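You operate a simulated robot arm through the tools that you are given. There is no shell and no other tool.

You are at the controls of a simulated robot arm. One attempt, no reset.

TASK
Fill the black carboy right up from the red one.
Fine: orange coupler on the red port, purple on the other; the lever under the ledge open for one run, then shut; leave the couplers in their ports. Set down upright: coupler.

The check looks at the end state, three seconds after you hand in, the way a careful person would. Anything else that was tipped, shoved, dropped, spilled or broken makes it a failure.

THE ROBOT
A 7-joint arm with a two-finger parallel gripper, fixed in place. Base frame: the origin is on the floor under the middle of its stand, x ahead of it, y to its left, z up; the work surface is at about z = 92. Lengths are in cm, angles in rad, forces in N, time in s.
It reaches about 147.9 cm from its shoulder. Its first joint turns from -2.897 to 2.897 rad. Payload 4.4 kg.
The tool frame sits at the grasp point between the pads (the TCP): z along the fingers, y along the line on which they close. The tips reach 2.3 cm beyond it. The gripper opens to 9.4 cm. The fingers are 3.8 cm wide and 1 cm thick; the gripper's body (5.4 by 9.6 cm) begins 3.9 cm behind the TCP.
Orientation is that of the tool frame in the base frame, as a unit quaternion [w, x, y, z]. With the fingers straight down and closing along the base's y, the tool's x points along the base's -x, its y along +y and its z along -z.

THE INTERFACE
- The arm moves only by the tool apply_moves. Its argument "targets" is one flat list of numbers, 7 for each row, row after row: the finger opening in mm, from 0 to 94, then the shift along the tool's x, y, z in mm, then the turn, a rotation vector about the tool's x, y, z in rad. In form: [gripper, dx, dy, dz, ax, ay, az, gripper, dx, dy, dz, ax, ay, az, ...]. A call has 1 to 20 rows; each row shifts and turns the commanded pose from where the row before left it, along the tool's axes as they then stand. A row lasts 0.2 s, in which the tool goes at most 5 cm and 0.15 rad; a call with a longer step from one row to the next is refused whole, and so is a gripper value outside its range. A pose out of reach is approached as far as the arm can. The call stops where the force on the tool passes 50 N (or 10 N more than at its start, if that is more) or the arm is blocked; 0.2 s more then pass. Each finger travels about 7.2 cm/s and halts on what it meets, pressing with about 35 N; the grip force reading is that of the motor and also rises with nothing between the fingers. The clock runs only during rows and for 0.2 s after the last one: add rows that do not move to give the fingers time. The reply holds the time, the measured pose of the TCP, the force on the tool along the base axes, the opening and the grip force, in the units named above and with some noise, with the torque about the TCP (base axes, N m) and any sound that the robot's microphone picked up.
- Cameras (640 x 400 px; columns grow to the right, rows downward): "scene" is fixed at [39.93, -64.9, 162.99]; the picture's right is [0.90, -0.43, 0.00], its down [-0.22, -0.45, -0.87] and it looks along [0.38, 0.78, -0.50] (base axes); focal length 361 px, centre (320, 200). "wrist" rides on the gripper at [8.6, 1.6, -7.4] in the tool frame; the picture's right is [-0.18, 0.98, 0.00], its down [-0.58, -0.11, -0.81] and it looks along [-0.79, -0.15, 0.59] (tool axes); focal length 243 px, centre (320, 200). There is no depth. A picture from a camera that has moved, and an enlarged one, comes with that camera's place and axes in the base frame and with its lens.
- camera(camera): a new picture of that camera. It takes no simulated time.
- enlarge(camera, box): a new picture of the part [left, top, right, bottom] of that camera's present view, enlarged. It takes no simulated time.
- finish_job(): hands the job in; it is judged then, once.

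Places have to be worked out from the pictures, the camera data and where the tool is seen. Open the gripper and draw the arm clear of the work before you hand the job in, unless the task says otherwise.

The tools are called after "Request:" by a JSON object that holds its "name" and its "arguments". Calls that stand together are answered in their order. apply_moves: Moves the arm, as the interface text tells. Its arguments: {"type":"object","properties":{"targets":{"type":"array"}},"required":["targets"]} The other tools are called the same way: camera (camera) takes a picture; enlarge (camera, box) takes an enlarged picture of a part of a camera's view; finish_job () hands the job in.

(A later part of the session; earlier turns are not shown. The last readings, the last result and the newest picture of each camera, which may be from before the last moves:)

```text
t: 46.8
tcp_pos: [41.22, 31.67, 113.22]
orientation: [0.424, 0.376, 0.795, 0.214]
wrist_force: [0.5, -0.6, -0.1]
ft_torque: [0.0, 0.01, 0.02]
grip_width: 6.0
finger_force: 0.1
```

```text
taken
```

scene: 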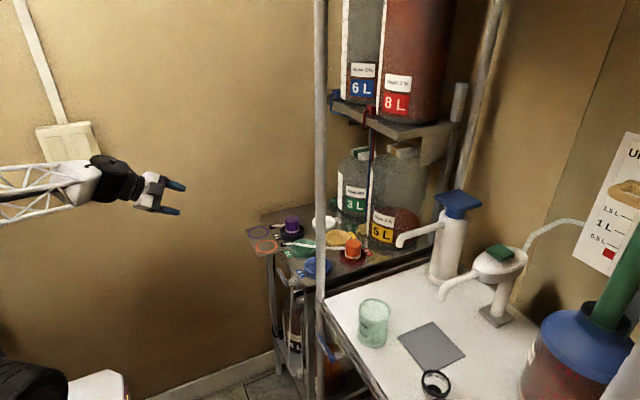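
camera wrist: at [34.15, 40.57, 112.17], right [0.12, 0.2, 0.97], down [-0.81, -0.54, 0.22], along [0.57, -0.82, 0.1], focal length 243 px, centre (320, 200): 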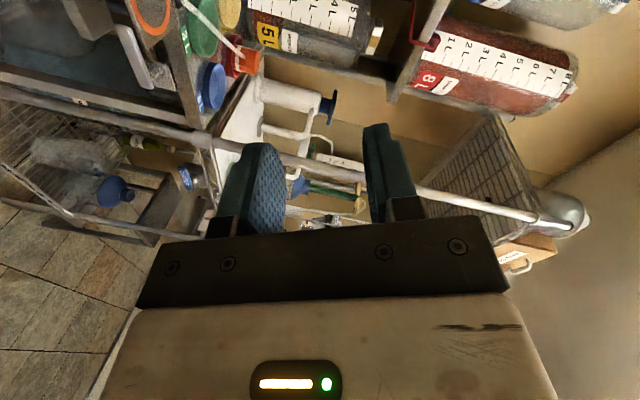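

Orientation reached (pitch ≈ 33°, roll ≈ 52°). I move to a pre-insert point about 8 cm back from the bar along the finger axis.

Request:
{"name": "apply_moves", "arguments": {"targets": [60, -5.5, -18.3, 34.1, 0, 0, 0, 60, -5.5, -18.3, 34.1, 0, 0, 0, 60, -5.5, -18.3, 34.1, 0, 0, 0, 60, -5.5, -18.3, 34.1, 0, 0, 0, 60, -5.5, -18.3, 34.1, 0, 0, 0, 60, -5.5, -18.3, 34.1, 0, 0, 0, 60, -5.5, -18.3, 34.1, 0, 0, 0, 60, -5.5, -18.3, 34.1, 0, 0, 0, 60, 0, 0, 0, 0, 0, 0]}}

Request:
{"name": "camera", "arguments": {"camera": "wrist"}}

Request:
{"name": "enlarge", "arguments": {"camera": "scene", "box": [220, 230, 340, 330]}}

```text
t: 48.6
tcp_pos: [58.74, 20.51, 92.19]
orientation: [0.424, 0.372, 0.795, 0.222]
wrist_force: [-119.9, 2.3, 46.5]
ft_torque: [1.32, -0.99, 3.36]
grip_width: 5.27
finger_force: 0.1
stopped in row 8: the force on the tool passed its limit at 277 N (the readings are from after the stop); the commanded pose is now the measured one
```

```text
taken
camera wrist: at [50.07, 27.93, 92.81], right [0.46, 0.47, 0.75], down [-0.51, -0.55, 0.66], along [0.72, -0.69, -0.01], focal length 243 px, centre (320, 200)
```

wrist: 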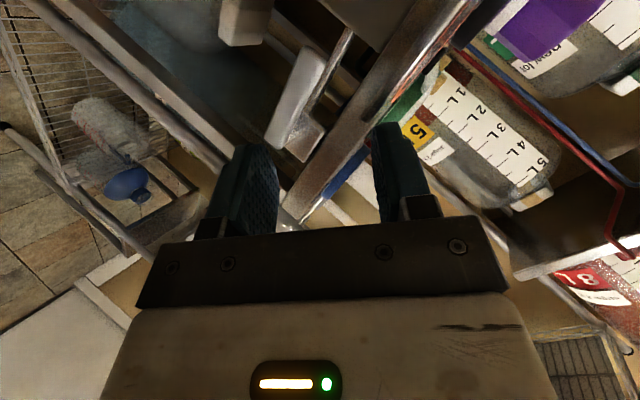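

```text
4.00 times, centred on (280, 280) of scene
camera zoom: at [39.93, -64.9, 162.99], right [0.9, -0.43, 0.0], down [-0.22, -0.45, -0.87], along [0.38, 0.78, -0.5], focal length 1443 px, centre (480, -120)
```

zoom: 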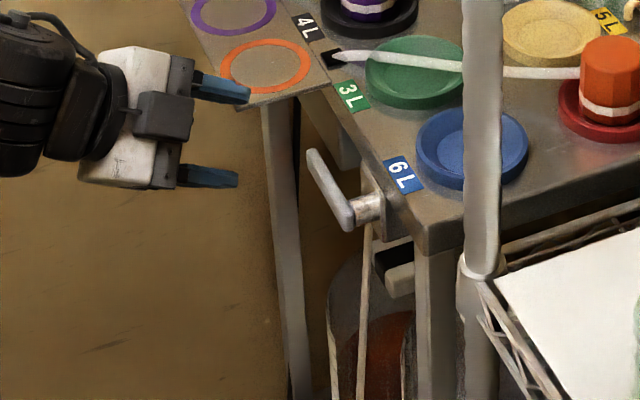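

The upper finger caught the corner of the parking plate, giving a high force. I back straight out along the finger axis right away and check for any displacement.

Request:
{"name": "apply_moves", "arguments": {"targets": [60, 0, 0, -15, 0, 0, 0, 60, 0, 0, -30, 0, 0, 0, 60, 0, 0, 0, 0, 0, 0]}}

Request:
{"name": "camera", "arguments": {"camera": "scene"}}

Request:
{"name": "enlarge", "arguments": {"camera": "scene", "box": [250, 200, 390, 300]}}

Request:
{"name": "enlarge", "arguments": {"camera": "scene", "box": [270, 255, 332, 295]}}

```text
t: 49.4
tcp_pos: [55.08, 20.15, 94.21]
orientation: [0.424, 0.374, 0.796, 0.219]
wrist_force: [-0.8, -0.4, 0.3]
ft_torque: [0.0, 0.0, -0.02]
grip_width: 6.03
finger_force: 0.0
```

```text
taken
```

scene: 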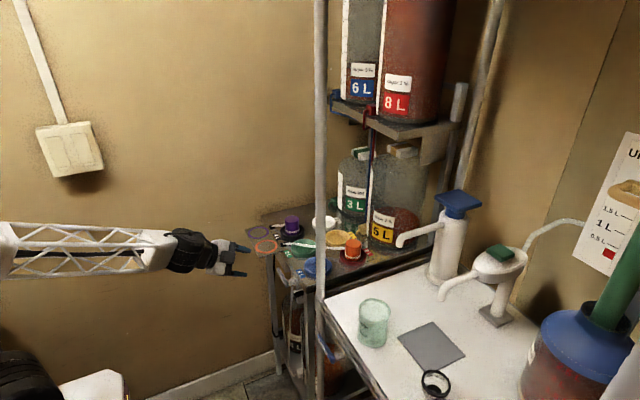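

```text
4.00 times, centred on (320, 250) of scene
camera zoom: at [39.93, -64.9, 162.99], right [0.9, -0.43, 0.0], down [-0.22, -0.45, -0.87], along [0.38, 0.78, -0.5], focal length 1443 px, centre (320, 0)
```

zoom: 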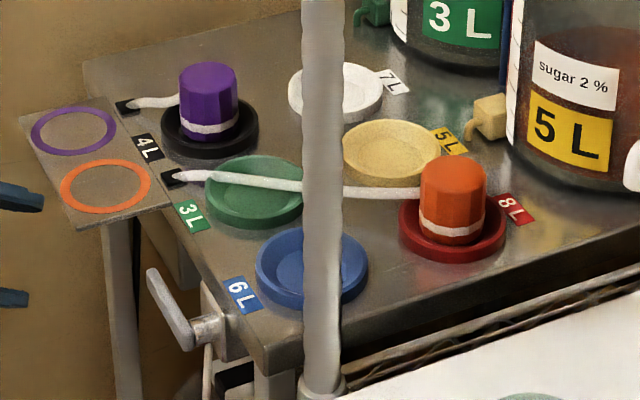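

```text
10.00 times, centred on (301, 275) of scene
camera zoom: at [39.93, -64.9, 162.99], right [0.9, -0.43, 0.0], down [-0.22, -0.45, -0.87], along [0.38, 0.78, -0.5], focal length 3607 px, centre (510, -550)
```

zoom: 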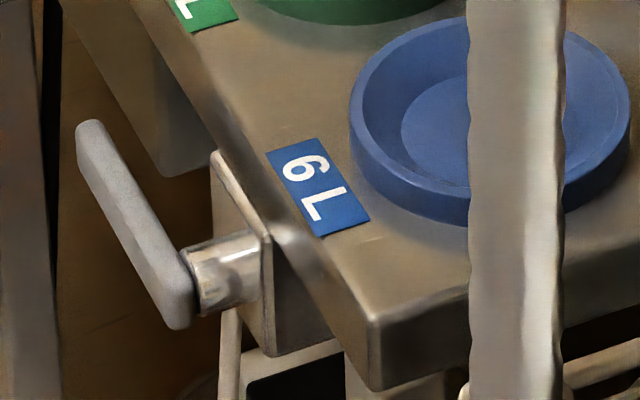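

Nothing moved: plate, couplers and lever all look the same as before. I'll change strategy: use roll 0 with the tool tilted about 31° from vertical, fingers closed, and push the lever from clear of the plate. First I back off and re-orient in free space.

Request:
{"name": "apply_moves", "arguments": {"targets": [60, 0, 0, -30, 0, 0, 0, 40, 0, 0, -30, 0, 0, 0, 20, 0, 0, 0, 0.0284, 0.0497, -0.109, 0, 0, 0, 0, 0.0284, 0.0497, -0.109, 0, 0, 0, 0, 0.0284, 0.0497, -0.109, 0, 0, 0, 0, 0.0284, 0.0497, -0.109, 0, 0, 0, 0, 0.0284, 0.0497, -0.109, 0, 0, 0, 0, 0.0284, 0.0497, -0.109, 0, 0, 0, 0, 0.0284, 0.0497, -0.109, 0, 0, 0, 0, 0.0284, 0.0497, -0.109, 0, 0, 0, 0, 0, 0, 0]}}

Request:
{"name": "camera", "arguments": {"camera": "wrist"}}

Request:
{"name": "camera", "arguments": {"camera": "scene"}}

```text
t: 51.8
tcp_pos: [50.05, 20.19, 97.58]
orientation: [0.272, 0.0, 0.962, -0.001]
wrist_force: [0.5, -0.1, 0.5]
ft_torque: [-0.01, -0.02, 0.02]
grip_width: 0.01
finger_force: 35.0
```

```text
taken
camera wrist: at [38.89, 21.61, 99.38], right [0.16, 0.98, 0.1], down [0.07, -0.11, 0.99], along [0.99, -0.15, -0.09], focal length 243 px, centre (320, 200)
```

wrist: 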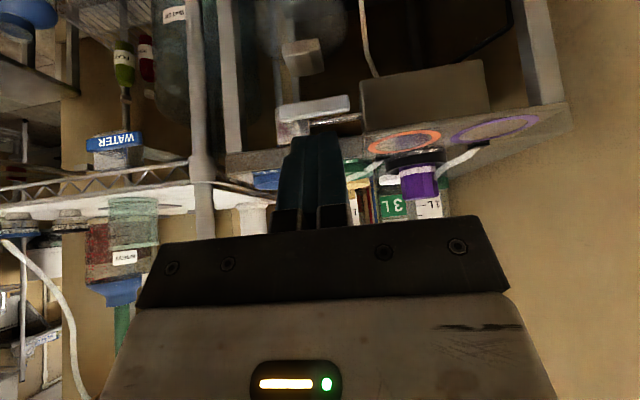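

```text
taken
```

scene: 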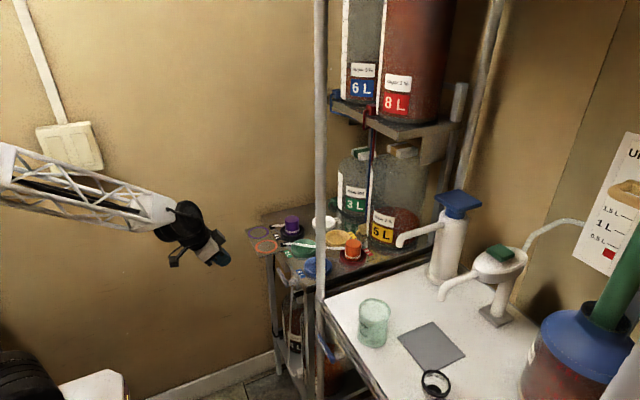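

I see a box-like bracket under the parking plate. I'll zoom in to know exactly where it is relative to the lever.

Request:
{"name": "enlarge", "arguments": {"camera": "wrist", "box": [210, 40, 510, 230]}}

Request:
{"name": "enlarge", "arguments": {"camera": "wrist", "box": [260, 80, 400, 180]}}

```text
2.11 times, centred on (360, 135) of wrist
camera zoom: at [38.89, 21.61, 99.38], right [0.16, 0.98, 0.1], down [0.07, -0.11, 0.99], along [0.99, -0.15, -0.09], focal length 511 px, centre (236, 337)
```

zoom: 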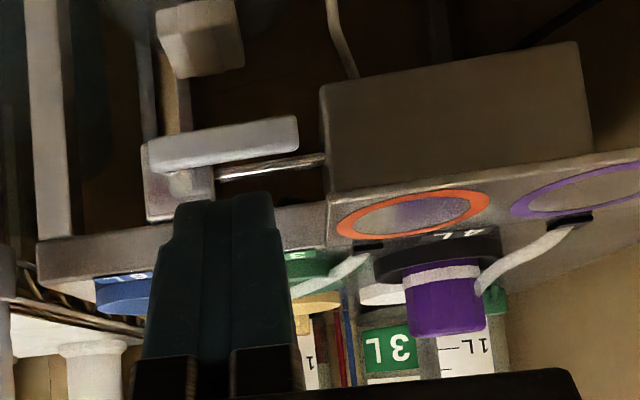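

```text
4.00 times, centred on (330, 130) of wrist
camera zoom: at [38.89, 21.61, 99.38], right [0.16, 0.98, 0.1], down [0.07, -0.11, 0.99], along [0.99, -0.15, -0.09], focal length 970 px, centre (280, 480)
```

zoom: 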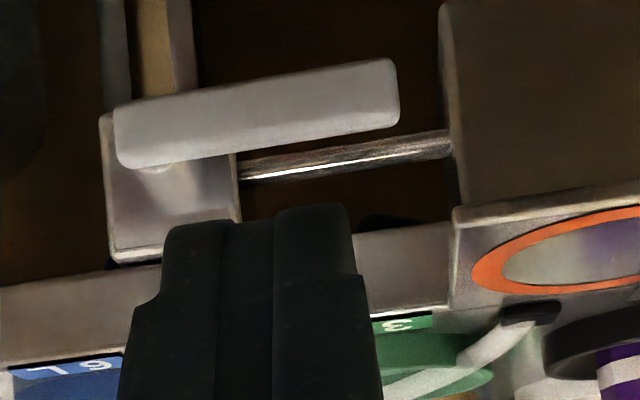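

A metal rod joins the valve to a box under the plate (y ≳ 23.4), and I must keep clear of both. I'll also confirm the black carboy's level hasn't changed yet, meaning the valve really is shut now.

Request:
{"name": "enlarge", "arguments": {"camera": "scene", "box": [280, 285, 312, 325]}}

Request:
{"name": "enlarge", "arguments": {"camera": "scene", "box": [264, 250, 312, 310]}}

```text
10.00 times, centred on (296, 305) of scene
camera zoom: at [39.93, -64.9, 162.99], right [0.9, -0.43, 0.0], down [-0.22, -0.45, -0.87], along [0.38, 0.78, -0.5], focal length 3607 px, centre (560, -850)
```

zoom: 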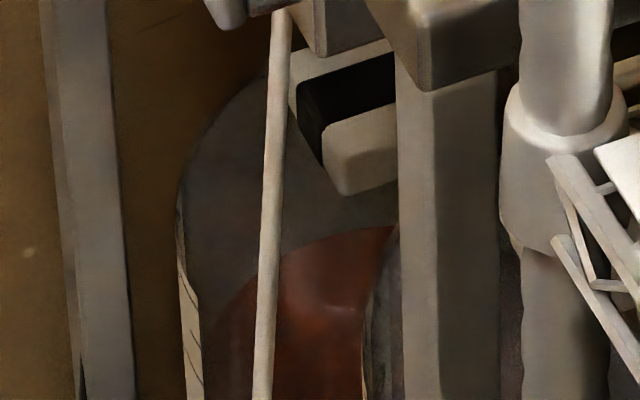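

```text
6.67 times, centred on (288, 280) of scene
camera zoom: at [39.93, -64.9, 162.99], right [0.9, -0.43, 0.0], down [-0.22, -0.45, -0.87], along [0.38, 0.78, -0.5], focal length 2404 px, centre (533, -333)
```

zoom: 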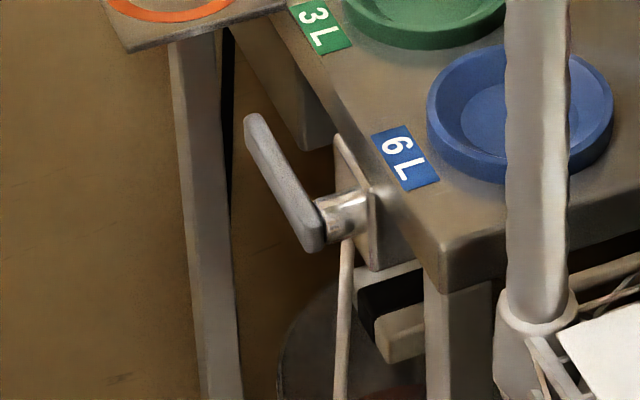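

The level is unchanged, so horizontal is shut. With closed fingers I'll hover just above the bar at (65.5, 17.3, 92.5), coming in on y ≤ 17.3 to stay clear of the plate.

Request:
{"name": "apply_moves", "arguments": {"targets": [0, 0, -29, 0, 0, 0, 0, 0, -21, 0, 24.8, 0, 0, 0, 0, -21, 0, 24.8, 0, 0, 0, 0, -21, 0, 24.8, 0, 0, 0, 0, -21, 0, 24.8, 0, 0, 0, 0, -21, 0, 24.8, 0, 0, 0, 0, 0, 0, 0, 0, 0, 0]}}

Request:
{"name": "enlarge", "arguments": {"camera": "scene", "box": [244, 230, 324, 300]}}

Request:
{"name": "camera", "arguments": {"camera": "wrist"}}

```text
t: 53.4
tcp_pos: [65.5, 17.2, 92.49]
orientation: [0.273, -0.001, 0.962, 0.0]
wrist_force: [-0.5, -0.1, 0.1]
ft_torque: [0.0, -0.01, -0.01]
grip_width: 0.01
finger_force: 35.0
```

```text
5.71 times, centred on (284, 265) of scene
camera zoom: at [39.93, -64.9, 162.99], right [0.9, -0.43, 0.0], down [-0.22, -0.45, -0.87], along [0.38, 0.78, -0.5], focal length 2061 px, centre (526, -171)
```

zoom: 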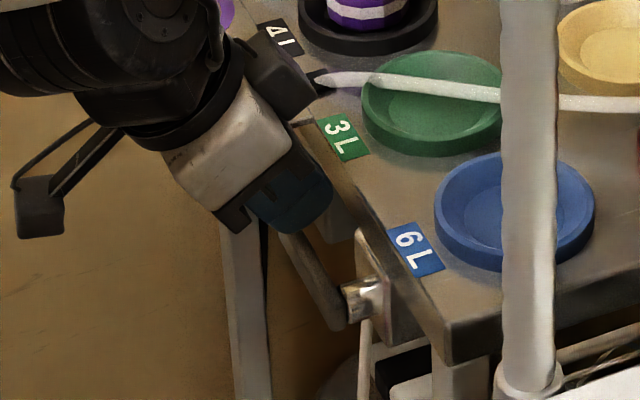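

```text
taken
camera wrist: at [54.33, 18.67, 94.31], right [0.16, 0.98, 0.1], down [0.07, -0.11, 0.99], along [0.98, -0.15, -0.09], focal length 243 px, centre (320, 200)
```

wrist: 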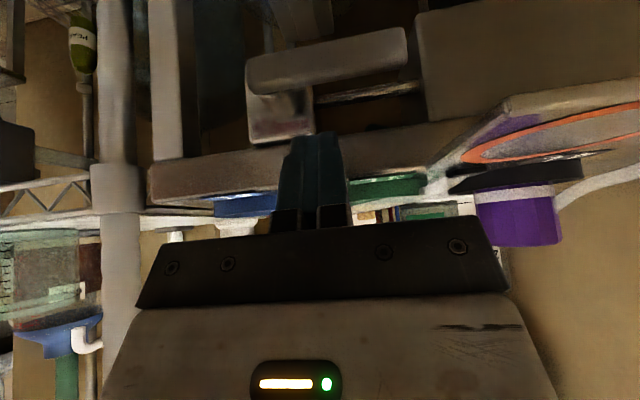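

The hover is clear. I'll open the fingers to 60 mm so only the +y finger bears on the bar at y ≈ 19 while the other passes beyond its −y end. Then I shift to y = 15.5, x = 64.8 and come down close to the bar.

Request:
{"name": "apply_moves", "arguments": {"targets": [60, 6, -17, -3.7, 0, 0, 0, 60, 0, 0, 0, 0, 0, 0, 60, 7.8, 0, 12.8, 0, 0, 0, 60, 7.8, 0, 12.8, 0, 0, 0, 60, 0, 0, 0, 0, 0, 0]}}

Request:
{"name": "enlarge", "arguments": {"camera": "scene", "box": [244, 230, 324, 300]}}

Request:
{"name": "enlarge", "arguments": {"camera": "wrist", "box": [180, 0, 480, 230]}}

```text
t: 54.6
tcp_pos: [64.79, 15.43, 89.48]
orientation: [0.274, 0.0, 0.962, 0.0]
wrist_force: [-0.1, -0.2, -0.8]
ft_torque: [-0.02, -0.01, 0.0]
grip_width: 5.99
finger_force: 0.1
```

```text
5.71 times, centred on (284, 265) of scene
camera zoom: at [39.93, -64.9, 162.99], right [0.9, -0.43, 0.0], down [-0.22, -0.45, -0.87], along [0.38, 0.78, -0.5], focal length 2061 px, centre (526, -171)
```

zoom: 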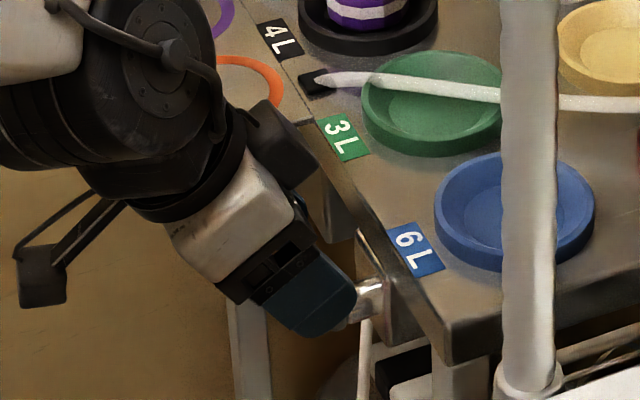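

```text
1.74 times, centred on (330, 115) of wrist
camera zoom: at [53.65, 16.96, 91.32], right [0.16, 0.98, 0.1], down [0.07, -0.11, 0.99], along [0.98, -0.15, -0.09], focal length 422 px, centre (303, 348)
```

zoom: 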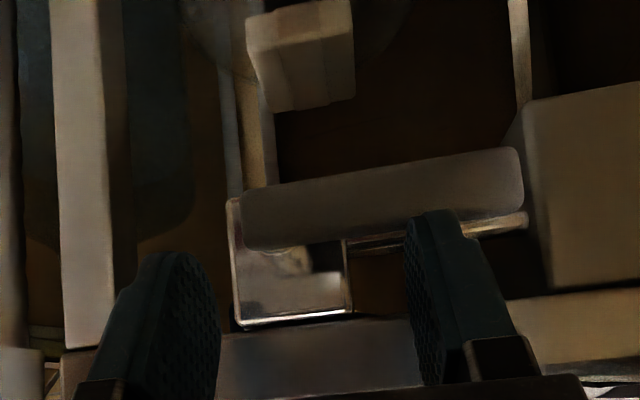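

The +y finger is right above the bar about two-thirds along, and the −y finger is clear of its end. I'll try a gentle downward push of about 2 cm and watch the force.

Request:
{"name": "apply_moves", "arguments": {"targets": [60, 2.6, 0.3, 4.3, 0, 0, 0, 60, 2.6, 0.3, 4.3, 0, 0, 0, 60, 2.6, 0.3, 4.3, 0, 0, 0, 60, 2.1, 0, 3.4, 0, 0, 0, 60, 0, 0, 0, 0, 0, 0]}}

Request:
{"name": "enlarge", "arguments": {"camera": "scene", "box": [244, 230, 324, 300]}}

Request:
{"name": "enlarge", "arguments": {"camera": "wrist", "box": [180, 0, 480, 230]}}

```text
t: 55.8
tcp_pos: [64.84, 15.63, 87.55]
orientation: [0.273, 0.0, 0.962, 0.0]
wrist_force: [-0.7, 0.3, 0.2]
ft_torque: [-0.01, -0.02, 0.04]
grip_width: 5.99
finger_force: 0.1
```

```text
5.71 times, centred on (284, 265) of scene
camera zoom: at [39.93, -64.9, 162.99], right [0.9, -0.43, 0.0], down [-0.22, -0.45, -0.87], along [0.38, 0.78, -0.5], focal length 2061 px, centre (526, -171)
```

zoom: 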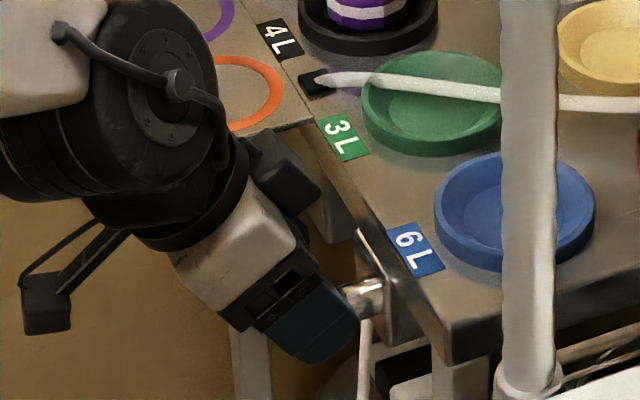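

```text
1.74 times, centred on (330, 115) of wrist
camera zoom: at [53.69, 17.07, 89.37], right [0.16, 0.98, 0.1], down [0.07, -0.11, 0.99], along [0.98, -0.15, -0.09], focal length 422 px, centre (303, 348)
```

zoom: 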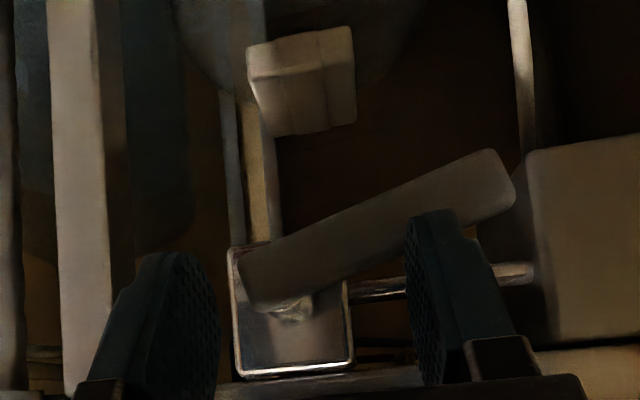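

The lever swings down easily, about 15° now with almost no force. I'll continue along the arc to about 75° and check the lever and the liquid level.

Request:
{"name": "apply_moves", "arguments": {"targets": [60, 5.7, -1.9, 9.3, 0, 0, 0, 60, 5.2, -4.7, 8.4, 0, 0, 0, 60, 4.4, -7.2, 7.2, 0, 0, 0, 60, 3.3, -9, 5.4, 0, 0, 0]}}

Request:
{"name": "enlarge", "arguments": {"camera": "wrist", "box": [180, 0, 480, 230]}}

Request:
{"name": "enlarge", "arguments": {"camera": "scene", "box": [260, 250, 320, 350]}}

Request:
{"name": "enlarge", "arguments": {"camera": "scene", "box": [280, 285, 312, 325]}}

```text
t: 56.8
tcp_pos: [64.96, 13.46, 84.39]
orientation: [0.275, 0.0, 0.961, 0.001]
wrist_force: [-4.6, 17.6, 14.1]
ft_torque: [0.86, -0.14, 0.34]
grip_width: 6.76
finger_force: 8.8
```

```text
1.74 times, centred on (330, 115) of wrist
camera zoom: at [53.74, 14.87, 86.04], right [0.16, 0.98, 0.1], down [0.07, -0.11, 0.99], along [0.99, -0.15, -0.08], focal length 422 px, centre (303, 348)
```

zoom: 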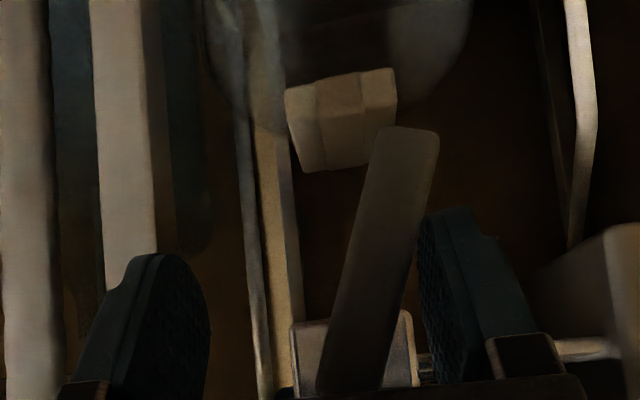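

```text
4.00 times, centred on (290, 300) of scene
camera zoom: at [39.93, -64.9, 162.99], right [0.9, -0.43, 0.0], down [-0.22, -0.45, -0.87], along [0.38, 0.78, -0.5], focal length 1443 px, centre (440, -200)
```

zoom: 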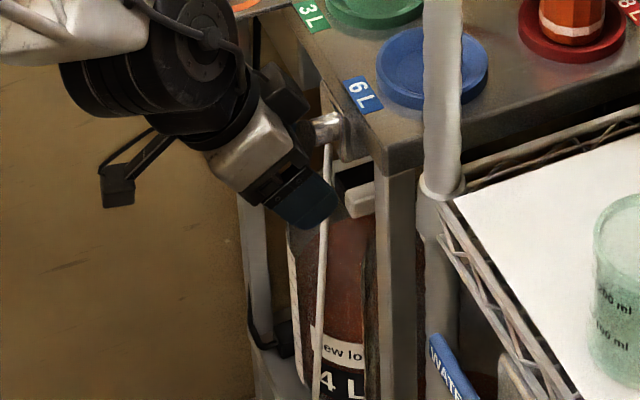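

```text
10.00 times, centred on (296, 305) of scene
camera zoom: at [39.93, -64.9, 162.99], right [0.9, -0.43, 0.0], down [-0.22, -0.45, -0.87], along [0.38, 0.78, -0.5], focal length 3607 px, centre (560, -850)
```

zoom: 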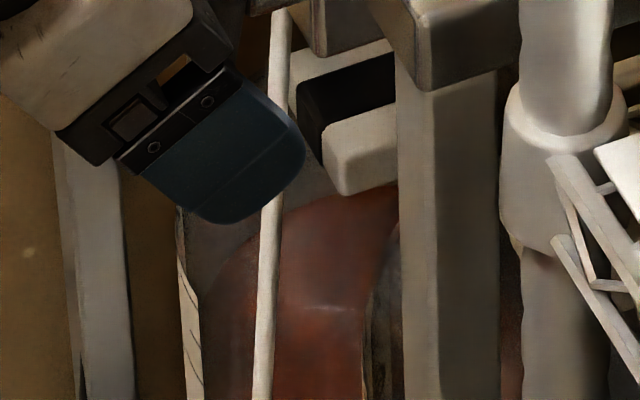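

The lever is nearly vertical and the liquid is already rising fast: the back edge of the surface moved from row 228 to 185, about 0.5 L in roughly 1 s. I need to shut it promptly, so I retract the fingers now in one row and re-measure the level for the rate.

Request:
{"name": "apply_moves", "arguments": {"targets": [60, 30.8, 0, -7.2, 0, 0, 0]}}

Request:
{"name": "enlarge", "arguments": {"camera": "scene", "box": [280, 285, 312, 325]}}

Request:
{"name": "enlarge", "arguments": {"camera": "wrist", "box": [180, 0, 480, 230]}}

```text
t: 57.2
tcp_pos: [61.89, 13.27, 82.93]
orientation: [0.272, 0.0, 0.962, -0.001]
wrist_force: [0.1, 0.5, -0.5]
ft_torque: [0.01, 0.02, -0.01]
grip_width: 5.99
finger_force: 0.1
```

```text
10.00 times, centred on (296, 305) of scene
camera zoom: at [39.93, -64.9, 162.99], right [0.9, -0.43, 0.0], down [-0.22, -0.45, -0.87], along [0.38, 0.78, -0.5], focal length 3607 px, centre (560, -850)
```

zoom: 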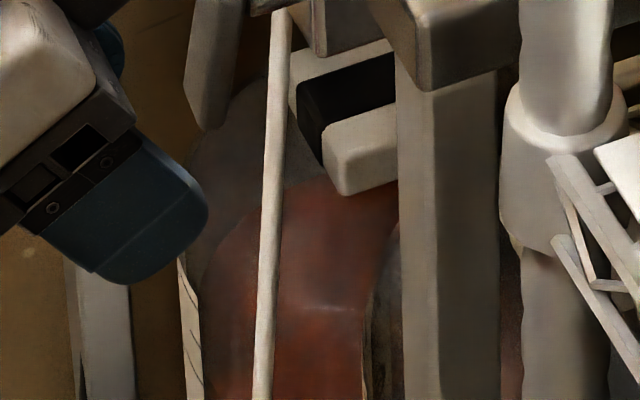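

```text
1.74 times, centred on (330, 115) of wrist
camera zoom: at [50.68, 14.77, 84.78], right [0.16, 0.98, 0.1], down [0.07, -0.11, 0.99], along [0.98, -0.15, -0.09], focal length 422 px, centre (303, 348)
```

zoom: 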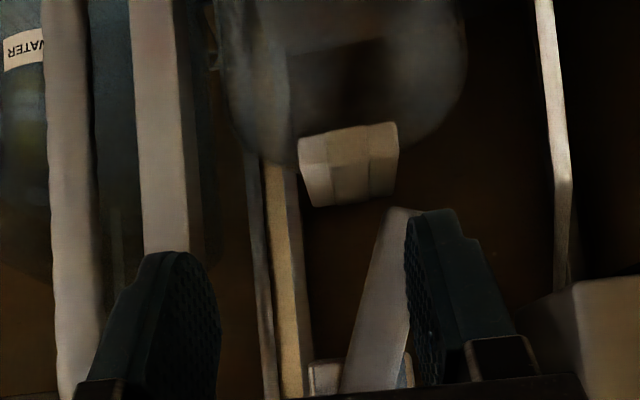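

That took 0.4 s. A tighter zoom will let me measure the surface precisely, which costs no simulated time.

Request:
{"name": "enlarge", "arguments": {"camera": "scene", "box": [296, 296, 322, 316]}}

Request:
{"name": "enlarge", "arguments": {"camera": "scene", "box": [294, 306, 314, 326]}}

Request:
{"name": "enlarge", "arguments": {"camera": "wrist", "box": [380, 0, 560, 120]}}

```text
16.00 times, centred on (309, 306) of scene
camera zoom: at [39.93, -64.9, 162.99], right [0.9, -0.43, 0.0], down [-0.22, -0.45, -0.87], along [0.38, 0.78, -0.5], focal length 5770 px, centre (496, -1496)
```

zoom: 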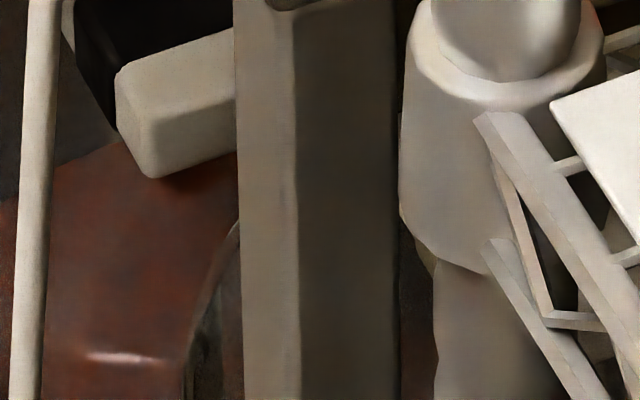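

```text
16.00 times, centred on (304, 316) of scene
camera zoom: at [39.93, -64.9, 162.99], right [0.9, -0.43, 0.0], down [-0.22, -0.45, -0.87], along [0.38, 0.78, -0.5], focal length 5770 px, centre (576, -1656)
```

zoom: 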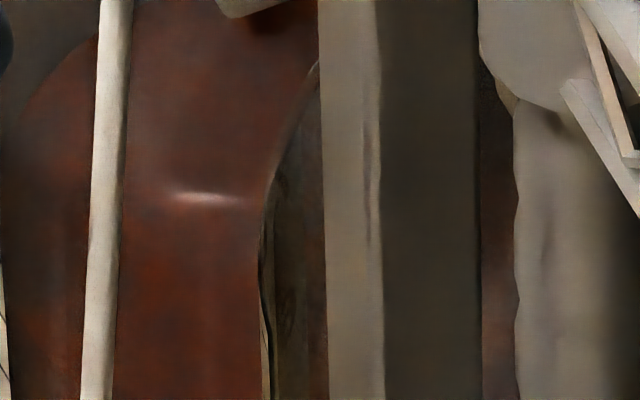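

```text
3.33 times, centred on (470, 60) of wrist
camera zoom: at [50.68, 14.77, 84.78], right [0.16, 0.98, 0.1], down [0.07, -0.11, 0.99], along [0.98, -0.15, -0.09], focal length 809 px, centre (-180, 667)
```

zoom: 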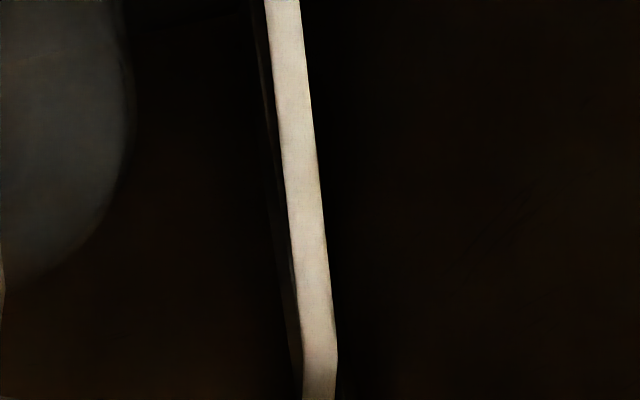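

From the tick geometry the carboy started at about 2.05 L. It has risen about 0.75 L to roughly 2.8 L, filling at about 0.57 L/s, so around 2 s of full flow remain to reach 4 L. I reposition the closed fingers to the −y side of the bar, ready to push it shut.

Request:
{"name": "apply_moves", "arguments": {"targets": [0, 13.6, -18, 22.2, 0, 0, 0, 0, -28.1, 0, 17.2, 0, 0, 0]}}

Request:
{"name": "enlarge", "arguments": {"camera": "scene", "box": [280, 285, 312, 325]}}

Request:
{"name": "enlarge", "arguments": {"camera": "wrist", "box": [180, 0, 480, 230]}}

Request:
{"name": "enlarge", "arguments": {"camera": "scene", "box": [330, 0, 470, 130]}}

```text
t: 57.8
tcp_pos: [65.32, 11.57, 80.55]
orientation: [0.273, 0.0, 0.962, 0.0]
wrist_force: [-0.3, 0.6, -0.6]
ft_torque: [-0.03, -0.03, 0.0]
grip_width: 0.01
finger_force: 27.1
```

```text
10.00 times, centred on (296, 305) of scene
camera zoom: at [39.93, -64.9, 162.99], right [0.9, -0.43, 0.0], down [-0.22, -0.45, -0.87], along [0.38, 0.78, -0.5], focal length 3607 px, centre (560, -850)
```

zoom: 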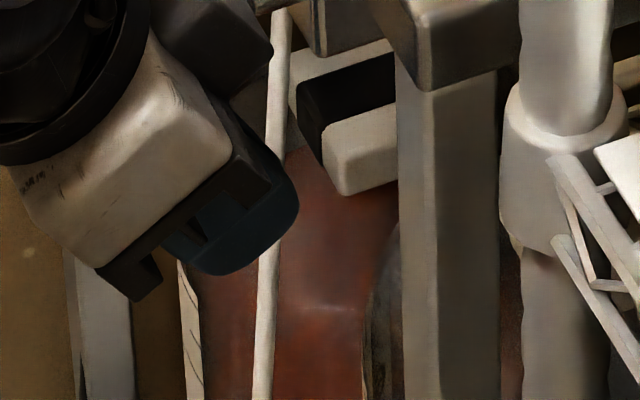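

```text
1.74 times, centred on (330, 115) of wrist
camera zoom: at [54.02, 12.99, 82.28], right [0.16, 0.98, 0.1], down [0.07, -0.11, 0.99], along [0.99, -0.15, -0.09], focal length 422 px, centre (303, 348)
```

zoom: 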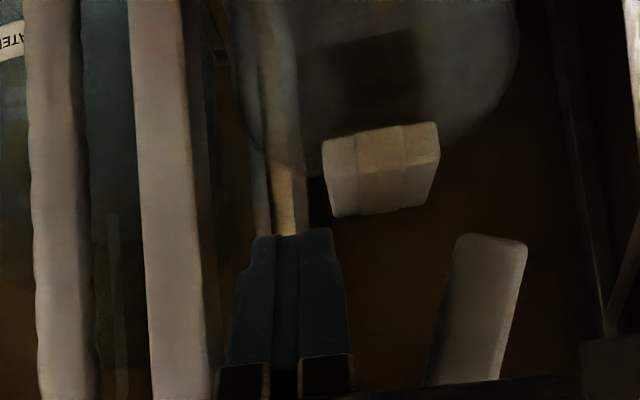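

```text
3.08 times, centred on (400, 65) of scene
camera zoom: at [39.93, -64.9, 162.99], right [0.9, -0.43, 0.0], down [-0.22, -0.45, -0.87], along [0.38, 0.78, -0.5], focal length 1110 px, centre (74, 615)
```

zoom: 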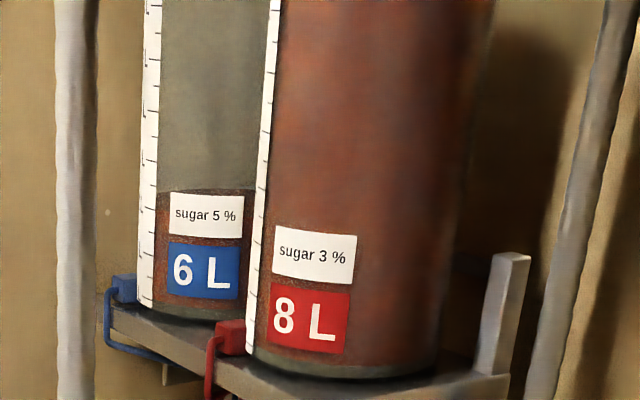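

Level edge now reads about row 158 at column 288, versus 188 before, so the rate is about 47 px/s (≈ 0.56 L/s). I'll zoom tighter to pin it down before committing to the shut timing.

Request:
{"name": "enlarge", "arguments": {"camera": "scene", "box": [300, 294, 316, 304]}}

Request:
{"name": "enlarge", "arguments": {"camera": "scene", "box": [288, 294, 304, 304]}}

Request:
{"name": "enlarge", "arguments": {"camera": "scene", "box": [278, 306, 302, 326]}}

```text
16.00 times, centred on (308, 299) of scene
camera zoom: at [39.93, -64.9, 162.99], right [0.9, -0.43, 0.0], down [-0.22, -0.45, -0.87], along [0.38, 0.78, -0.5], focal length 5770 px, centre (512, -1384)
```

zoom: 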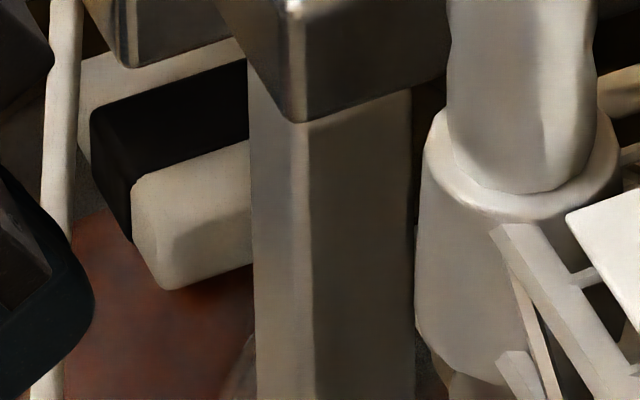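

```text
16.00 times, centred on (296, 299) of scene
camera zoom: at [39.93, -64.9, 162.99], right [0.9, -0.43, 0.0], down [-0.22, -0.45, -0.87], along [0.38, 0.78, -0.5], focal length 5770 px, centre (704, -1384)
```

zoom: 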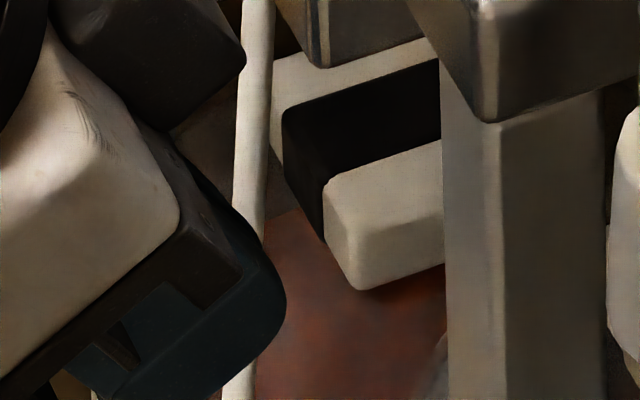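

```text
16.00 times, centred on (290, 316) of scene
camera zoom: at [39.93, -64.9, 162.99], right [0.9, -0.43, 0.0], down [-0.22, -0.45, -0.87], along [0.38, 0.78, -0.5], focal length 5770 px, centre (800, -1656)
```

zoom: 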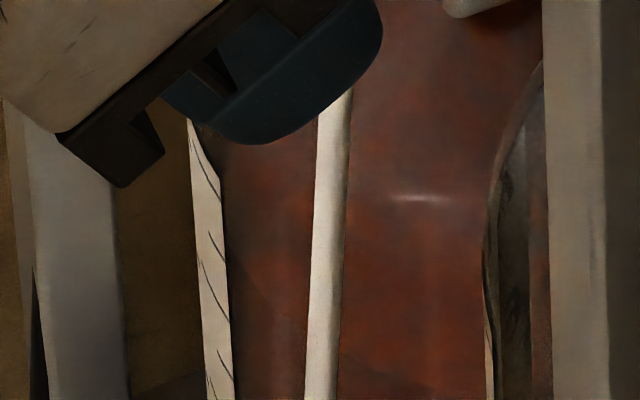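

I need a reliable absolute reference, so I'll zoom on the scale strip's ticks as seen by the scene camera. This is free in simulated time.

Request:
{"name": "enlarge", "arguments": {"camera": "scene", "box": [280, 308, 296, 328]}}

Request:
{"name": "enlarge", "arguments": {"camera": "scene", "box": [280, 326, 296, 346]}}

Request:
{"name": "enlarge", "arguments": {"camera": "scene", "box": [276, 290, 316, 352]}}

```text
16.00 times, centred on (288, 318) of scene
camera zoom: at [39.93, -64.9, 162.99], right [0.9, -0.43, 0.0], down [-0.22, -0.45, -0.87], along [0.38, 0.78, -0.5], focal length 5770 px, centre (832, -1688)
```

zoom: 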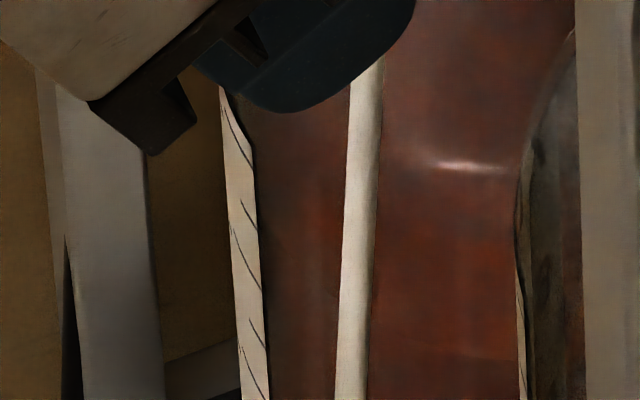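

```text
16.00 times, centred on (288, 336) of scene
camera zoom: at [39.93, -64.9, 162.99], right [0.9, -0.43, 0.0], down [-0.22, -0.45, -0.87], along [0.38, 0.78, -0.5], focal length 5770 px, centre (832, -1976)
```

zoom: 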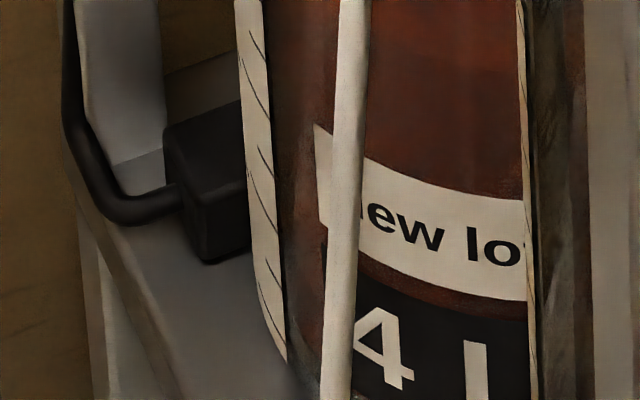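

```text
6.45 times, centred on (296, 321) of scene
camera zoom: at [39.93, -64.9, 162.99], right [0.9, -0.43, 0.0], down [-0.22, -0.45, -0.87], along [0.38, 0.78, -0.5], focal length 2327 px, centre (475, -581)
```

zoom: 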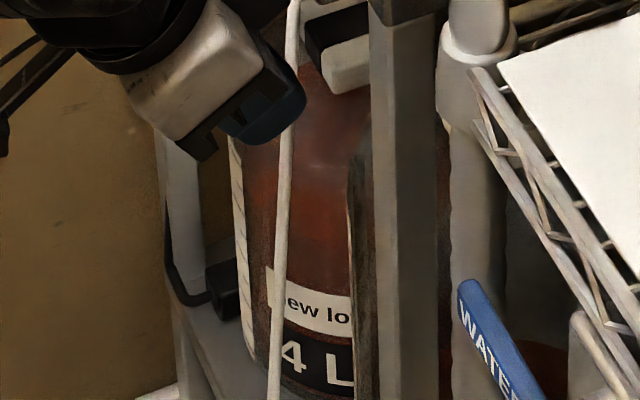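

The calibration now agrees both ways: the level is about 3.1 L and rising at about 0.64 L/s, with 4 L reached when the edge has moved another ~75 px. I'll use a short 0.6 s step to pre-position 1.4 cm nearer the bar, then re-measure before the shut push.

Request:
{"name": "apply_moves", "arguments": {"targets": [0, 0, 7, 0, 0, 0, 0, 0, 0, 7, 0, 0, 0, 0]}}

Request:
{"name": "enlarge", "arguments": {"camera": "scene", "box": [280, 285, 312, 325]}}

Request:
{"name": "enlarge", "arguments": {"camera": "scene", "box": [284, 290, 300, 300]}}

Request:
{"name": "enlarge", "arguments": {"camera": "wrist", "box": [180, 0, 480, 230]}}

```text
t: 58.4
tcp_pos: [65.17, 12.54, 80.77]
orientation: [0.274, 0.001, 0.962, 0.0]
wrist_force: [-15.6, -12.0, 9.8]
ft_torque: [0.83, -0.99, 0.14]
grip_width: 0.0
finger_force: 35.4
stopped in row 2: the force on the tool passed its limit at 82 N (the readings are from after the stop); the commanded pose is now the measured one
```

```text
10.00 times, centred on (296, 305) of scene
camera zoom: at [39.93, -64.9, 162.99], right [0.9, -0.43, 0.0], down [-0.22, -0.45, -0.87], along [0.38, 0.78, -0.5], focal length 3607 px, centre (560, -850)
```

zoom: 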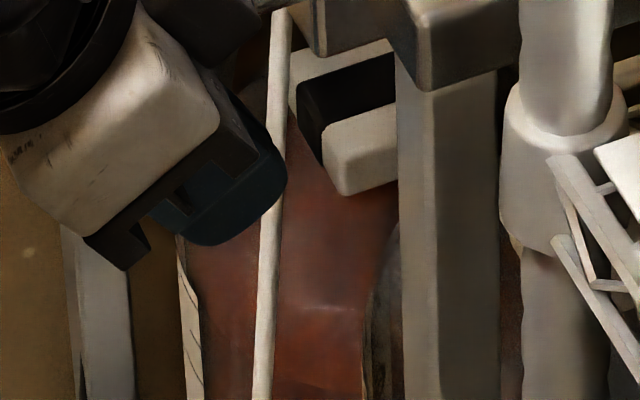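

```text
16.00 times, centred on (292, 295) of scene
camera zoom: at [39.93, -64.9, 162.99], right [0.9, -0.43, 0.0], down [-0.22, -0.45, -0.87], along [0.38, 0.78, -0.5], focal length 5770 px, centre (768, -1320)
```

zoom: 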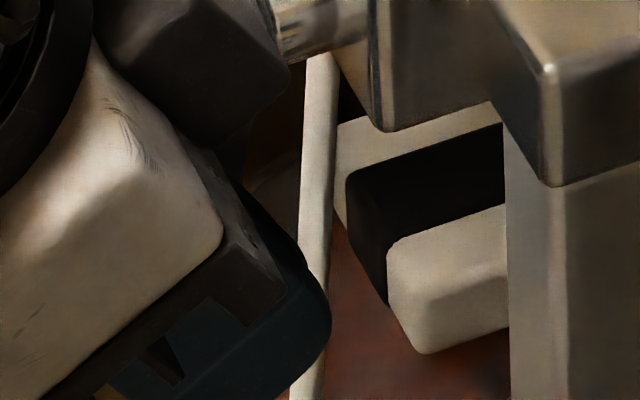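

```text
1.74 times, centred on (330, 115) of wrist
camera zoom: at [54.07, 14.07, 82.5], right [0.16, 0.98, 0.1], down [0.07, -0.11, 0.99], along [0.98, -0.15, -0.09], focal length 422 px, centre (303, 348)
```

zoom: 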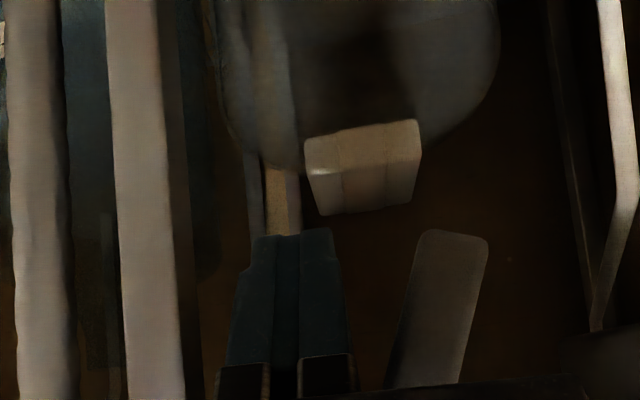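

The block on the hand caught the tail of the lever, the fingers themselves did not. The edge is now at about row 116 (≈ 3.55 L), so I must shut now. I'll raise 1.5 cm so the block clears the tail, then sweep +y to swing the bar back up in one call.

Request:
{"name": "apply_moves", "arguments": {"targets": [0, -6.8, -3, -14, 0, 0, 0, 0, -0.3, 26, -0.4, 0, 0, 0, 0, -1.3, 14, -2.1, 0, 0, 0, 0, -1.6, 5, -2.6, 0, 0, 0]}}

Request:
{"name": "enlarge", "arguments": {"camera": "wrist", "box": [180, 0, 480, 230]}}

Request:
{"name": "enlarge", "arguments": {"camera": "scene", "box": [280, 285, 312, 325]}}

Request:
{"name": "enlarge", "arguments": {"camera": "scene", "box": [244, 240, 324, 310]}}

```text
t: 59.4
tcp_pos: [65.0, 16.81, 82.77]
orientation: [0.274, 0.001, 0.962, 0.0]
wrist_force: [-1.0, -0.5, -0.6]
ft_torque: [0.02, 0.02, -0.01]
grip_width: 0.0
finger_force: 35.0
```

```text
1.74 times, centred on (330, 115) of wrist
camera zoom: at [53.93, 18.29, 84.58], right [0.16, 0.98, 0.1], down [0.07, -0.11, 0.99], along [0.98, -0.15, -0.09], focal length 422 px, centre (303, 348)
```

zoom: 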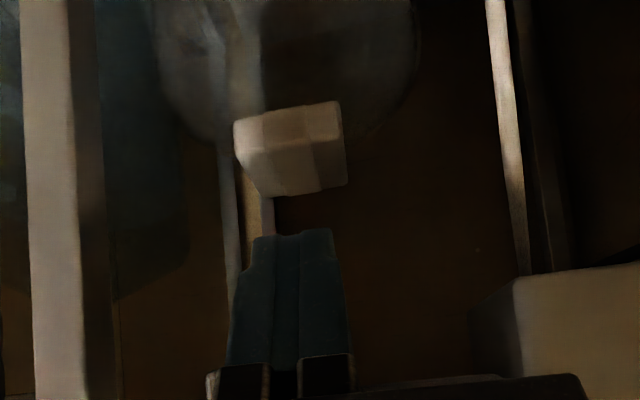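

```text
10.00 times, centred on (296, 305) of scene
camera zoom: at [39.93, -64.9, 162.99], right [0.9, -0.43, 0.0], down [-0.22, -0.45, -0.87], along [0.38, 0.78, -0.5], focal length 3607 px, centre (560, -850)
```

zoom: 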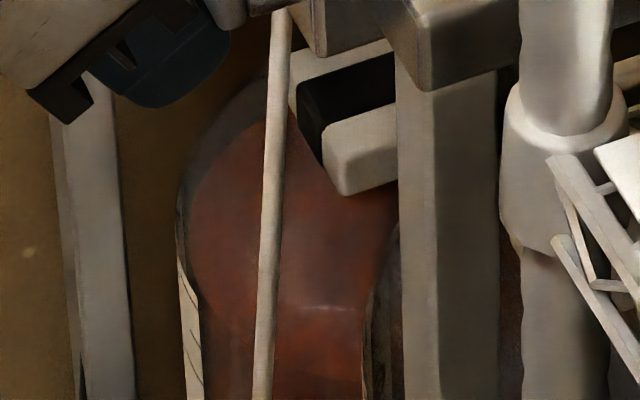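

```text
5.71 times, centred on (284, 275) of scene
camera zoom: at [39.93, -64.9, 162.99], right [0.9, -0.43, 0.0], down [-0.22, -0.45, -0.87], along [0.38, 0.78, -0.5], focal length 2061 px, centre (526, -229)
```

zoom: 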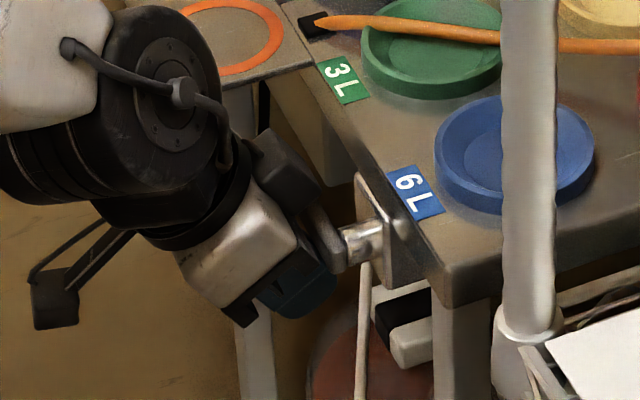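

The bar is back up near horizontal and the level now reads a little below the strip top. I'll zoom in to check both the lever angle and the level precisely.

Request:
{"name": "enlarge", "arguments": {"camera": "scene", "box": [276, 290, 302, 322]}}

Request:
{"name": "enlarge", "arguments": {"camera": "scene", "box": [280, 300, 296, 320]}}

Request:
{"name": "camera", "arguments": {"camera": "scene"}}

Request:
{"name": "camera", "arguments": {"camera": "wrist"}}

```text
12.50 times, centred on (289, 306) of scene
camera zoom: at [39.93, -64.9, 162.99], right [0.9, -0.43, 0.0], down [-0.22, -0.45, -0.87], along [0.38, 0.78, -0.5], focal length 4508 px, centre (708, -1125)
```

zoom: 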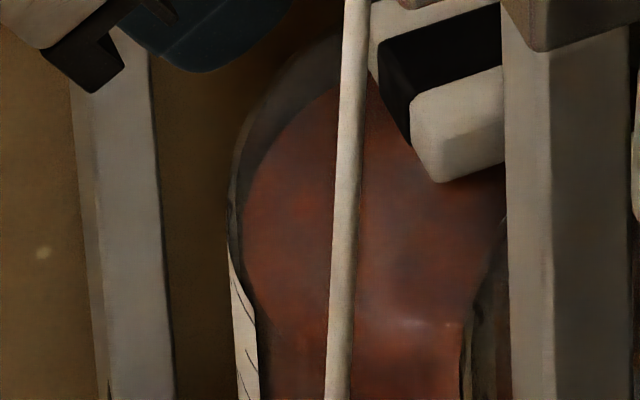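

```text
16.00 times, centred on (288, 310) of scene
camera zoom: at [39.93, -64.9, 162.99], right [0.9, -0.43, 0.0], down [-0.22, -0.45, -0.87], along [0.38, 0.78, -0.5], focal length 5770 px, centre (832, -1560)
```

zoom: 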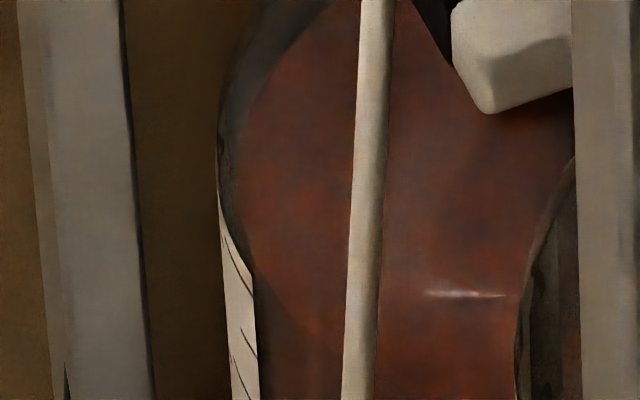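

```text
taken
```

scene: 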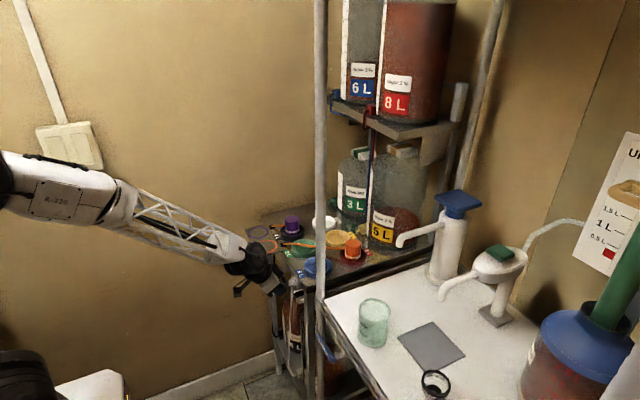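

```text
taken
camera wrist: at [53.93, 18.29, 84.58], right [0.16, 0.98, 0.1], down [0.07, -0.11, 0.99], along [0.98, -0.15, -0.09], focal length 243 px, centre (320, 200)
```

wrist: 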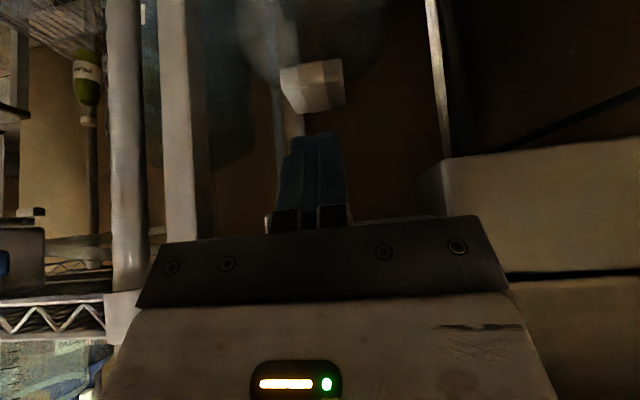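

The surface ellipse now lines up with the 4 L tick (row_c ≈ 180 vs ≈ 178), so the black carboy looks full. I'll back the hand straight out a little and check that the lever is fully shut and the level is steady.

Request:
{"name": "apply_moves", "arguments": {"targets": [0, 25.6, 0, -15.7, 0, 0, 0]}}

Request:
{"name": "enlarge", "arguments": {"camera": "scene", "box": [280, 300, 296, 320]}}

Request:
{"name": "enlarge", "arguments": {"camera": "wrist", "box": [180, 0, 480, 230]}}

Request:
{"name": "enlarge", "arguments": {"camera": "scene", "box": [268, 255, 332, 295]}}

```text
t: 59.8
tcp_pos: [62.2, 16.78, 82.63]
orientation: [0.273, 0.002, 0.962, -0.001]
wrist_force: [0.6, 0.3, 0.2]
ft_torque: [0.02, 0.02, 0.0]
grip_width: 0.0
finger_force: 34.9
```

```text
16.00 times, centred on (288, 310) of scene
camera zoom: at [39.93, -64.9, 162.99], right [0.9, -0.43, 0.0], down [-0.22, -0.45, -0.87], along [0.38, 0.78, -0.5], focal length 5770 px, centre (832, -1560)
```

zoom: 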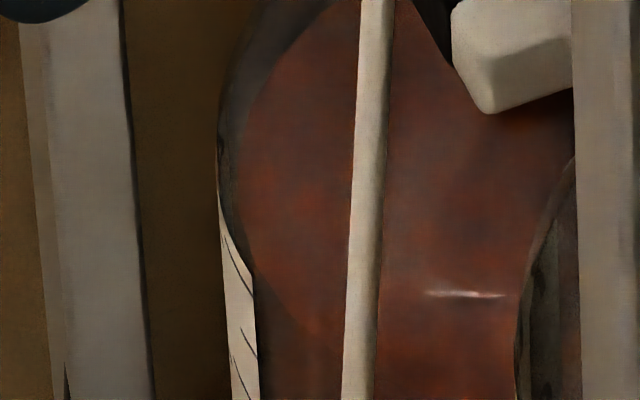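

```text
1.74 times, centred on (330, 115) of wrist
camera zoom: at [50.88, 18.32, 84.53], right [0.16, 0.98, 0.1], down [0.07, -0.11, 0.99], along [0.98, -0.15, -0.09], focal length 422 px, centre (303, 348)
```

zoom: 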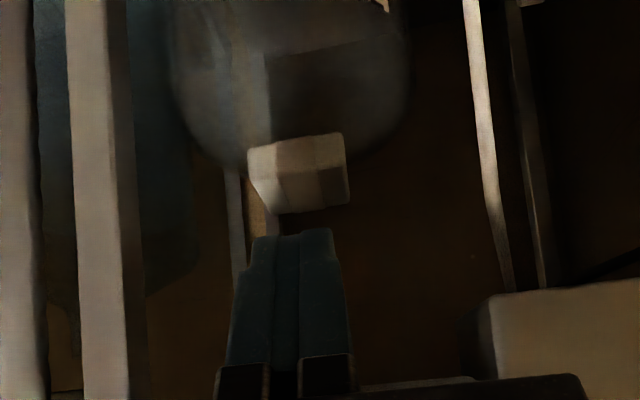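

```text
10.00 times, centred on (300, 275) of scene
camera zoom: at [39.93, -64.9, 162.99], right [0.9, -0.43, 0.0], down [-0.22, -0.45, -0.87], along [0.38, 0.78, -0.5], focal length 3607 px, centre (520, -550)
```

zoom: 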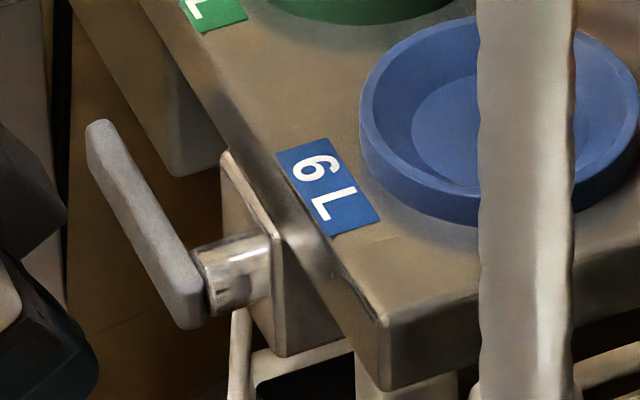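

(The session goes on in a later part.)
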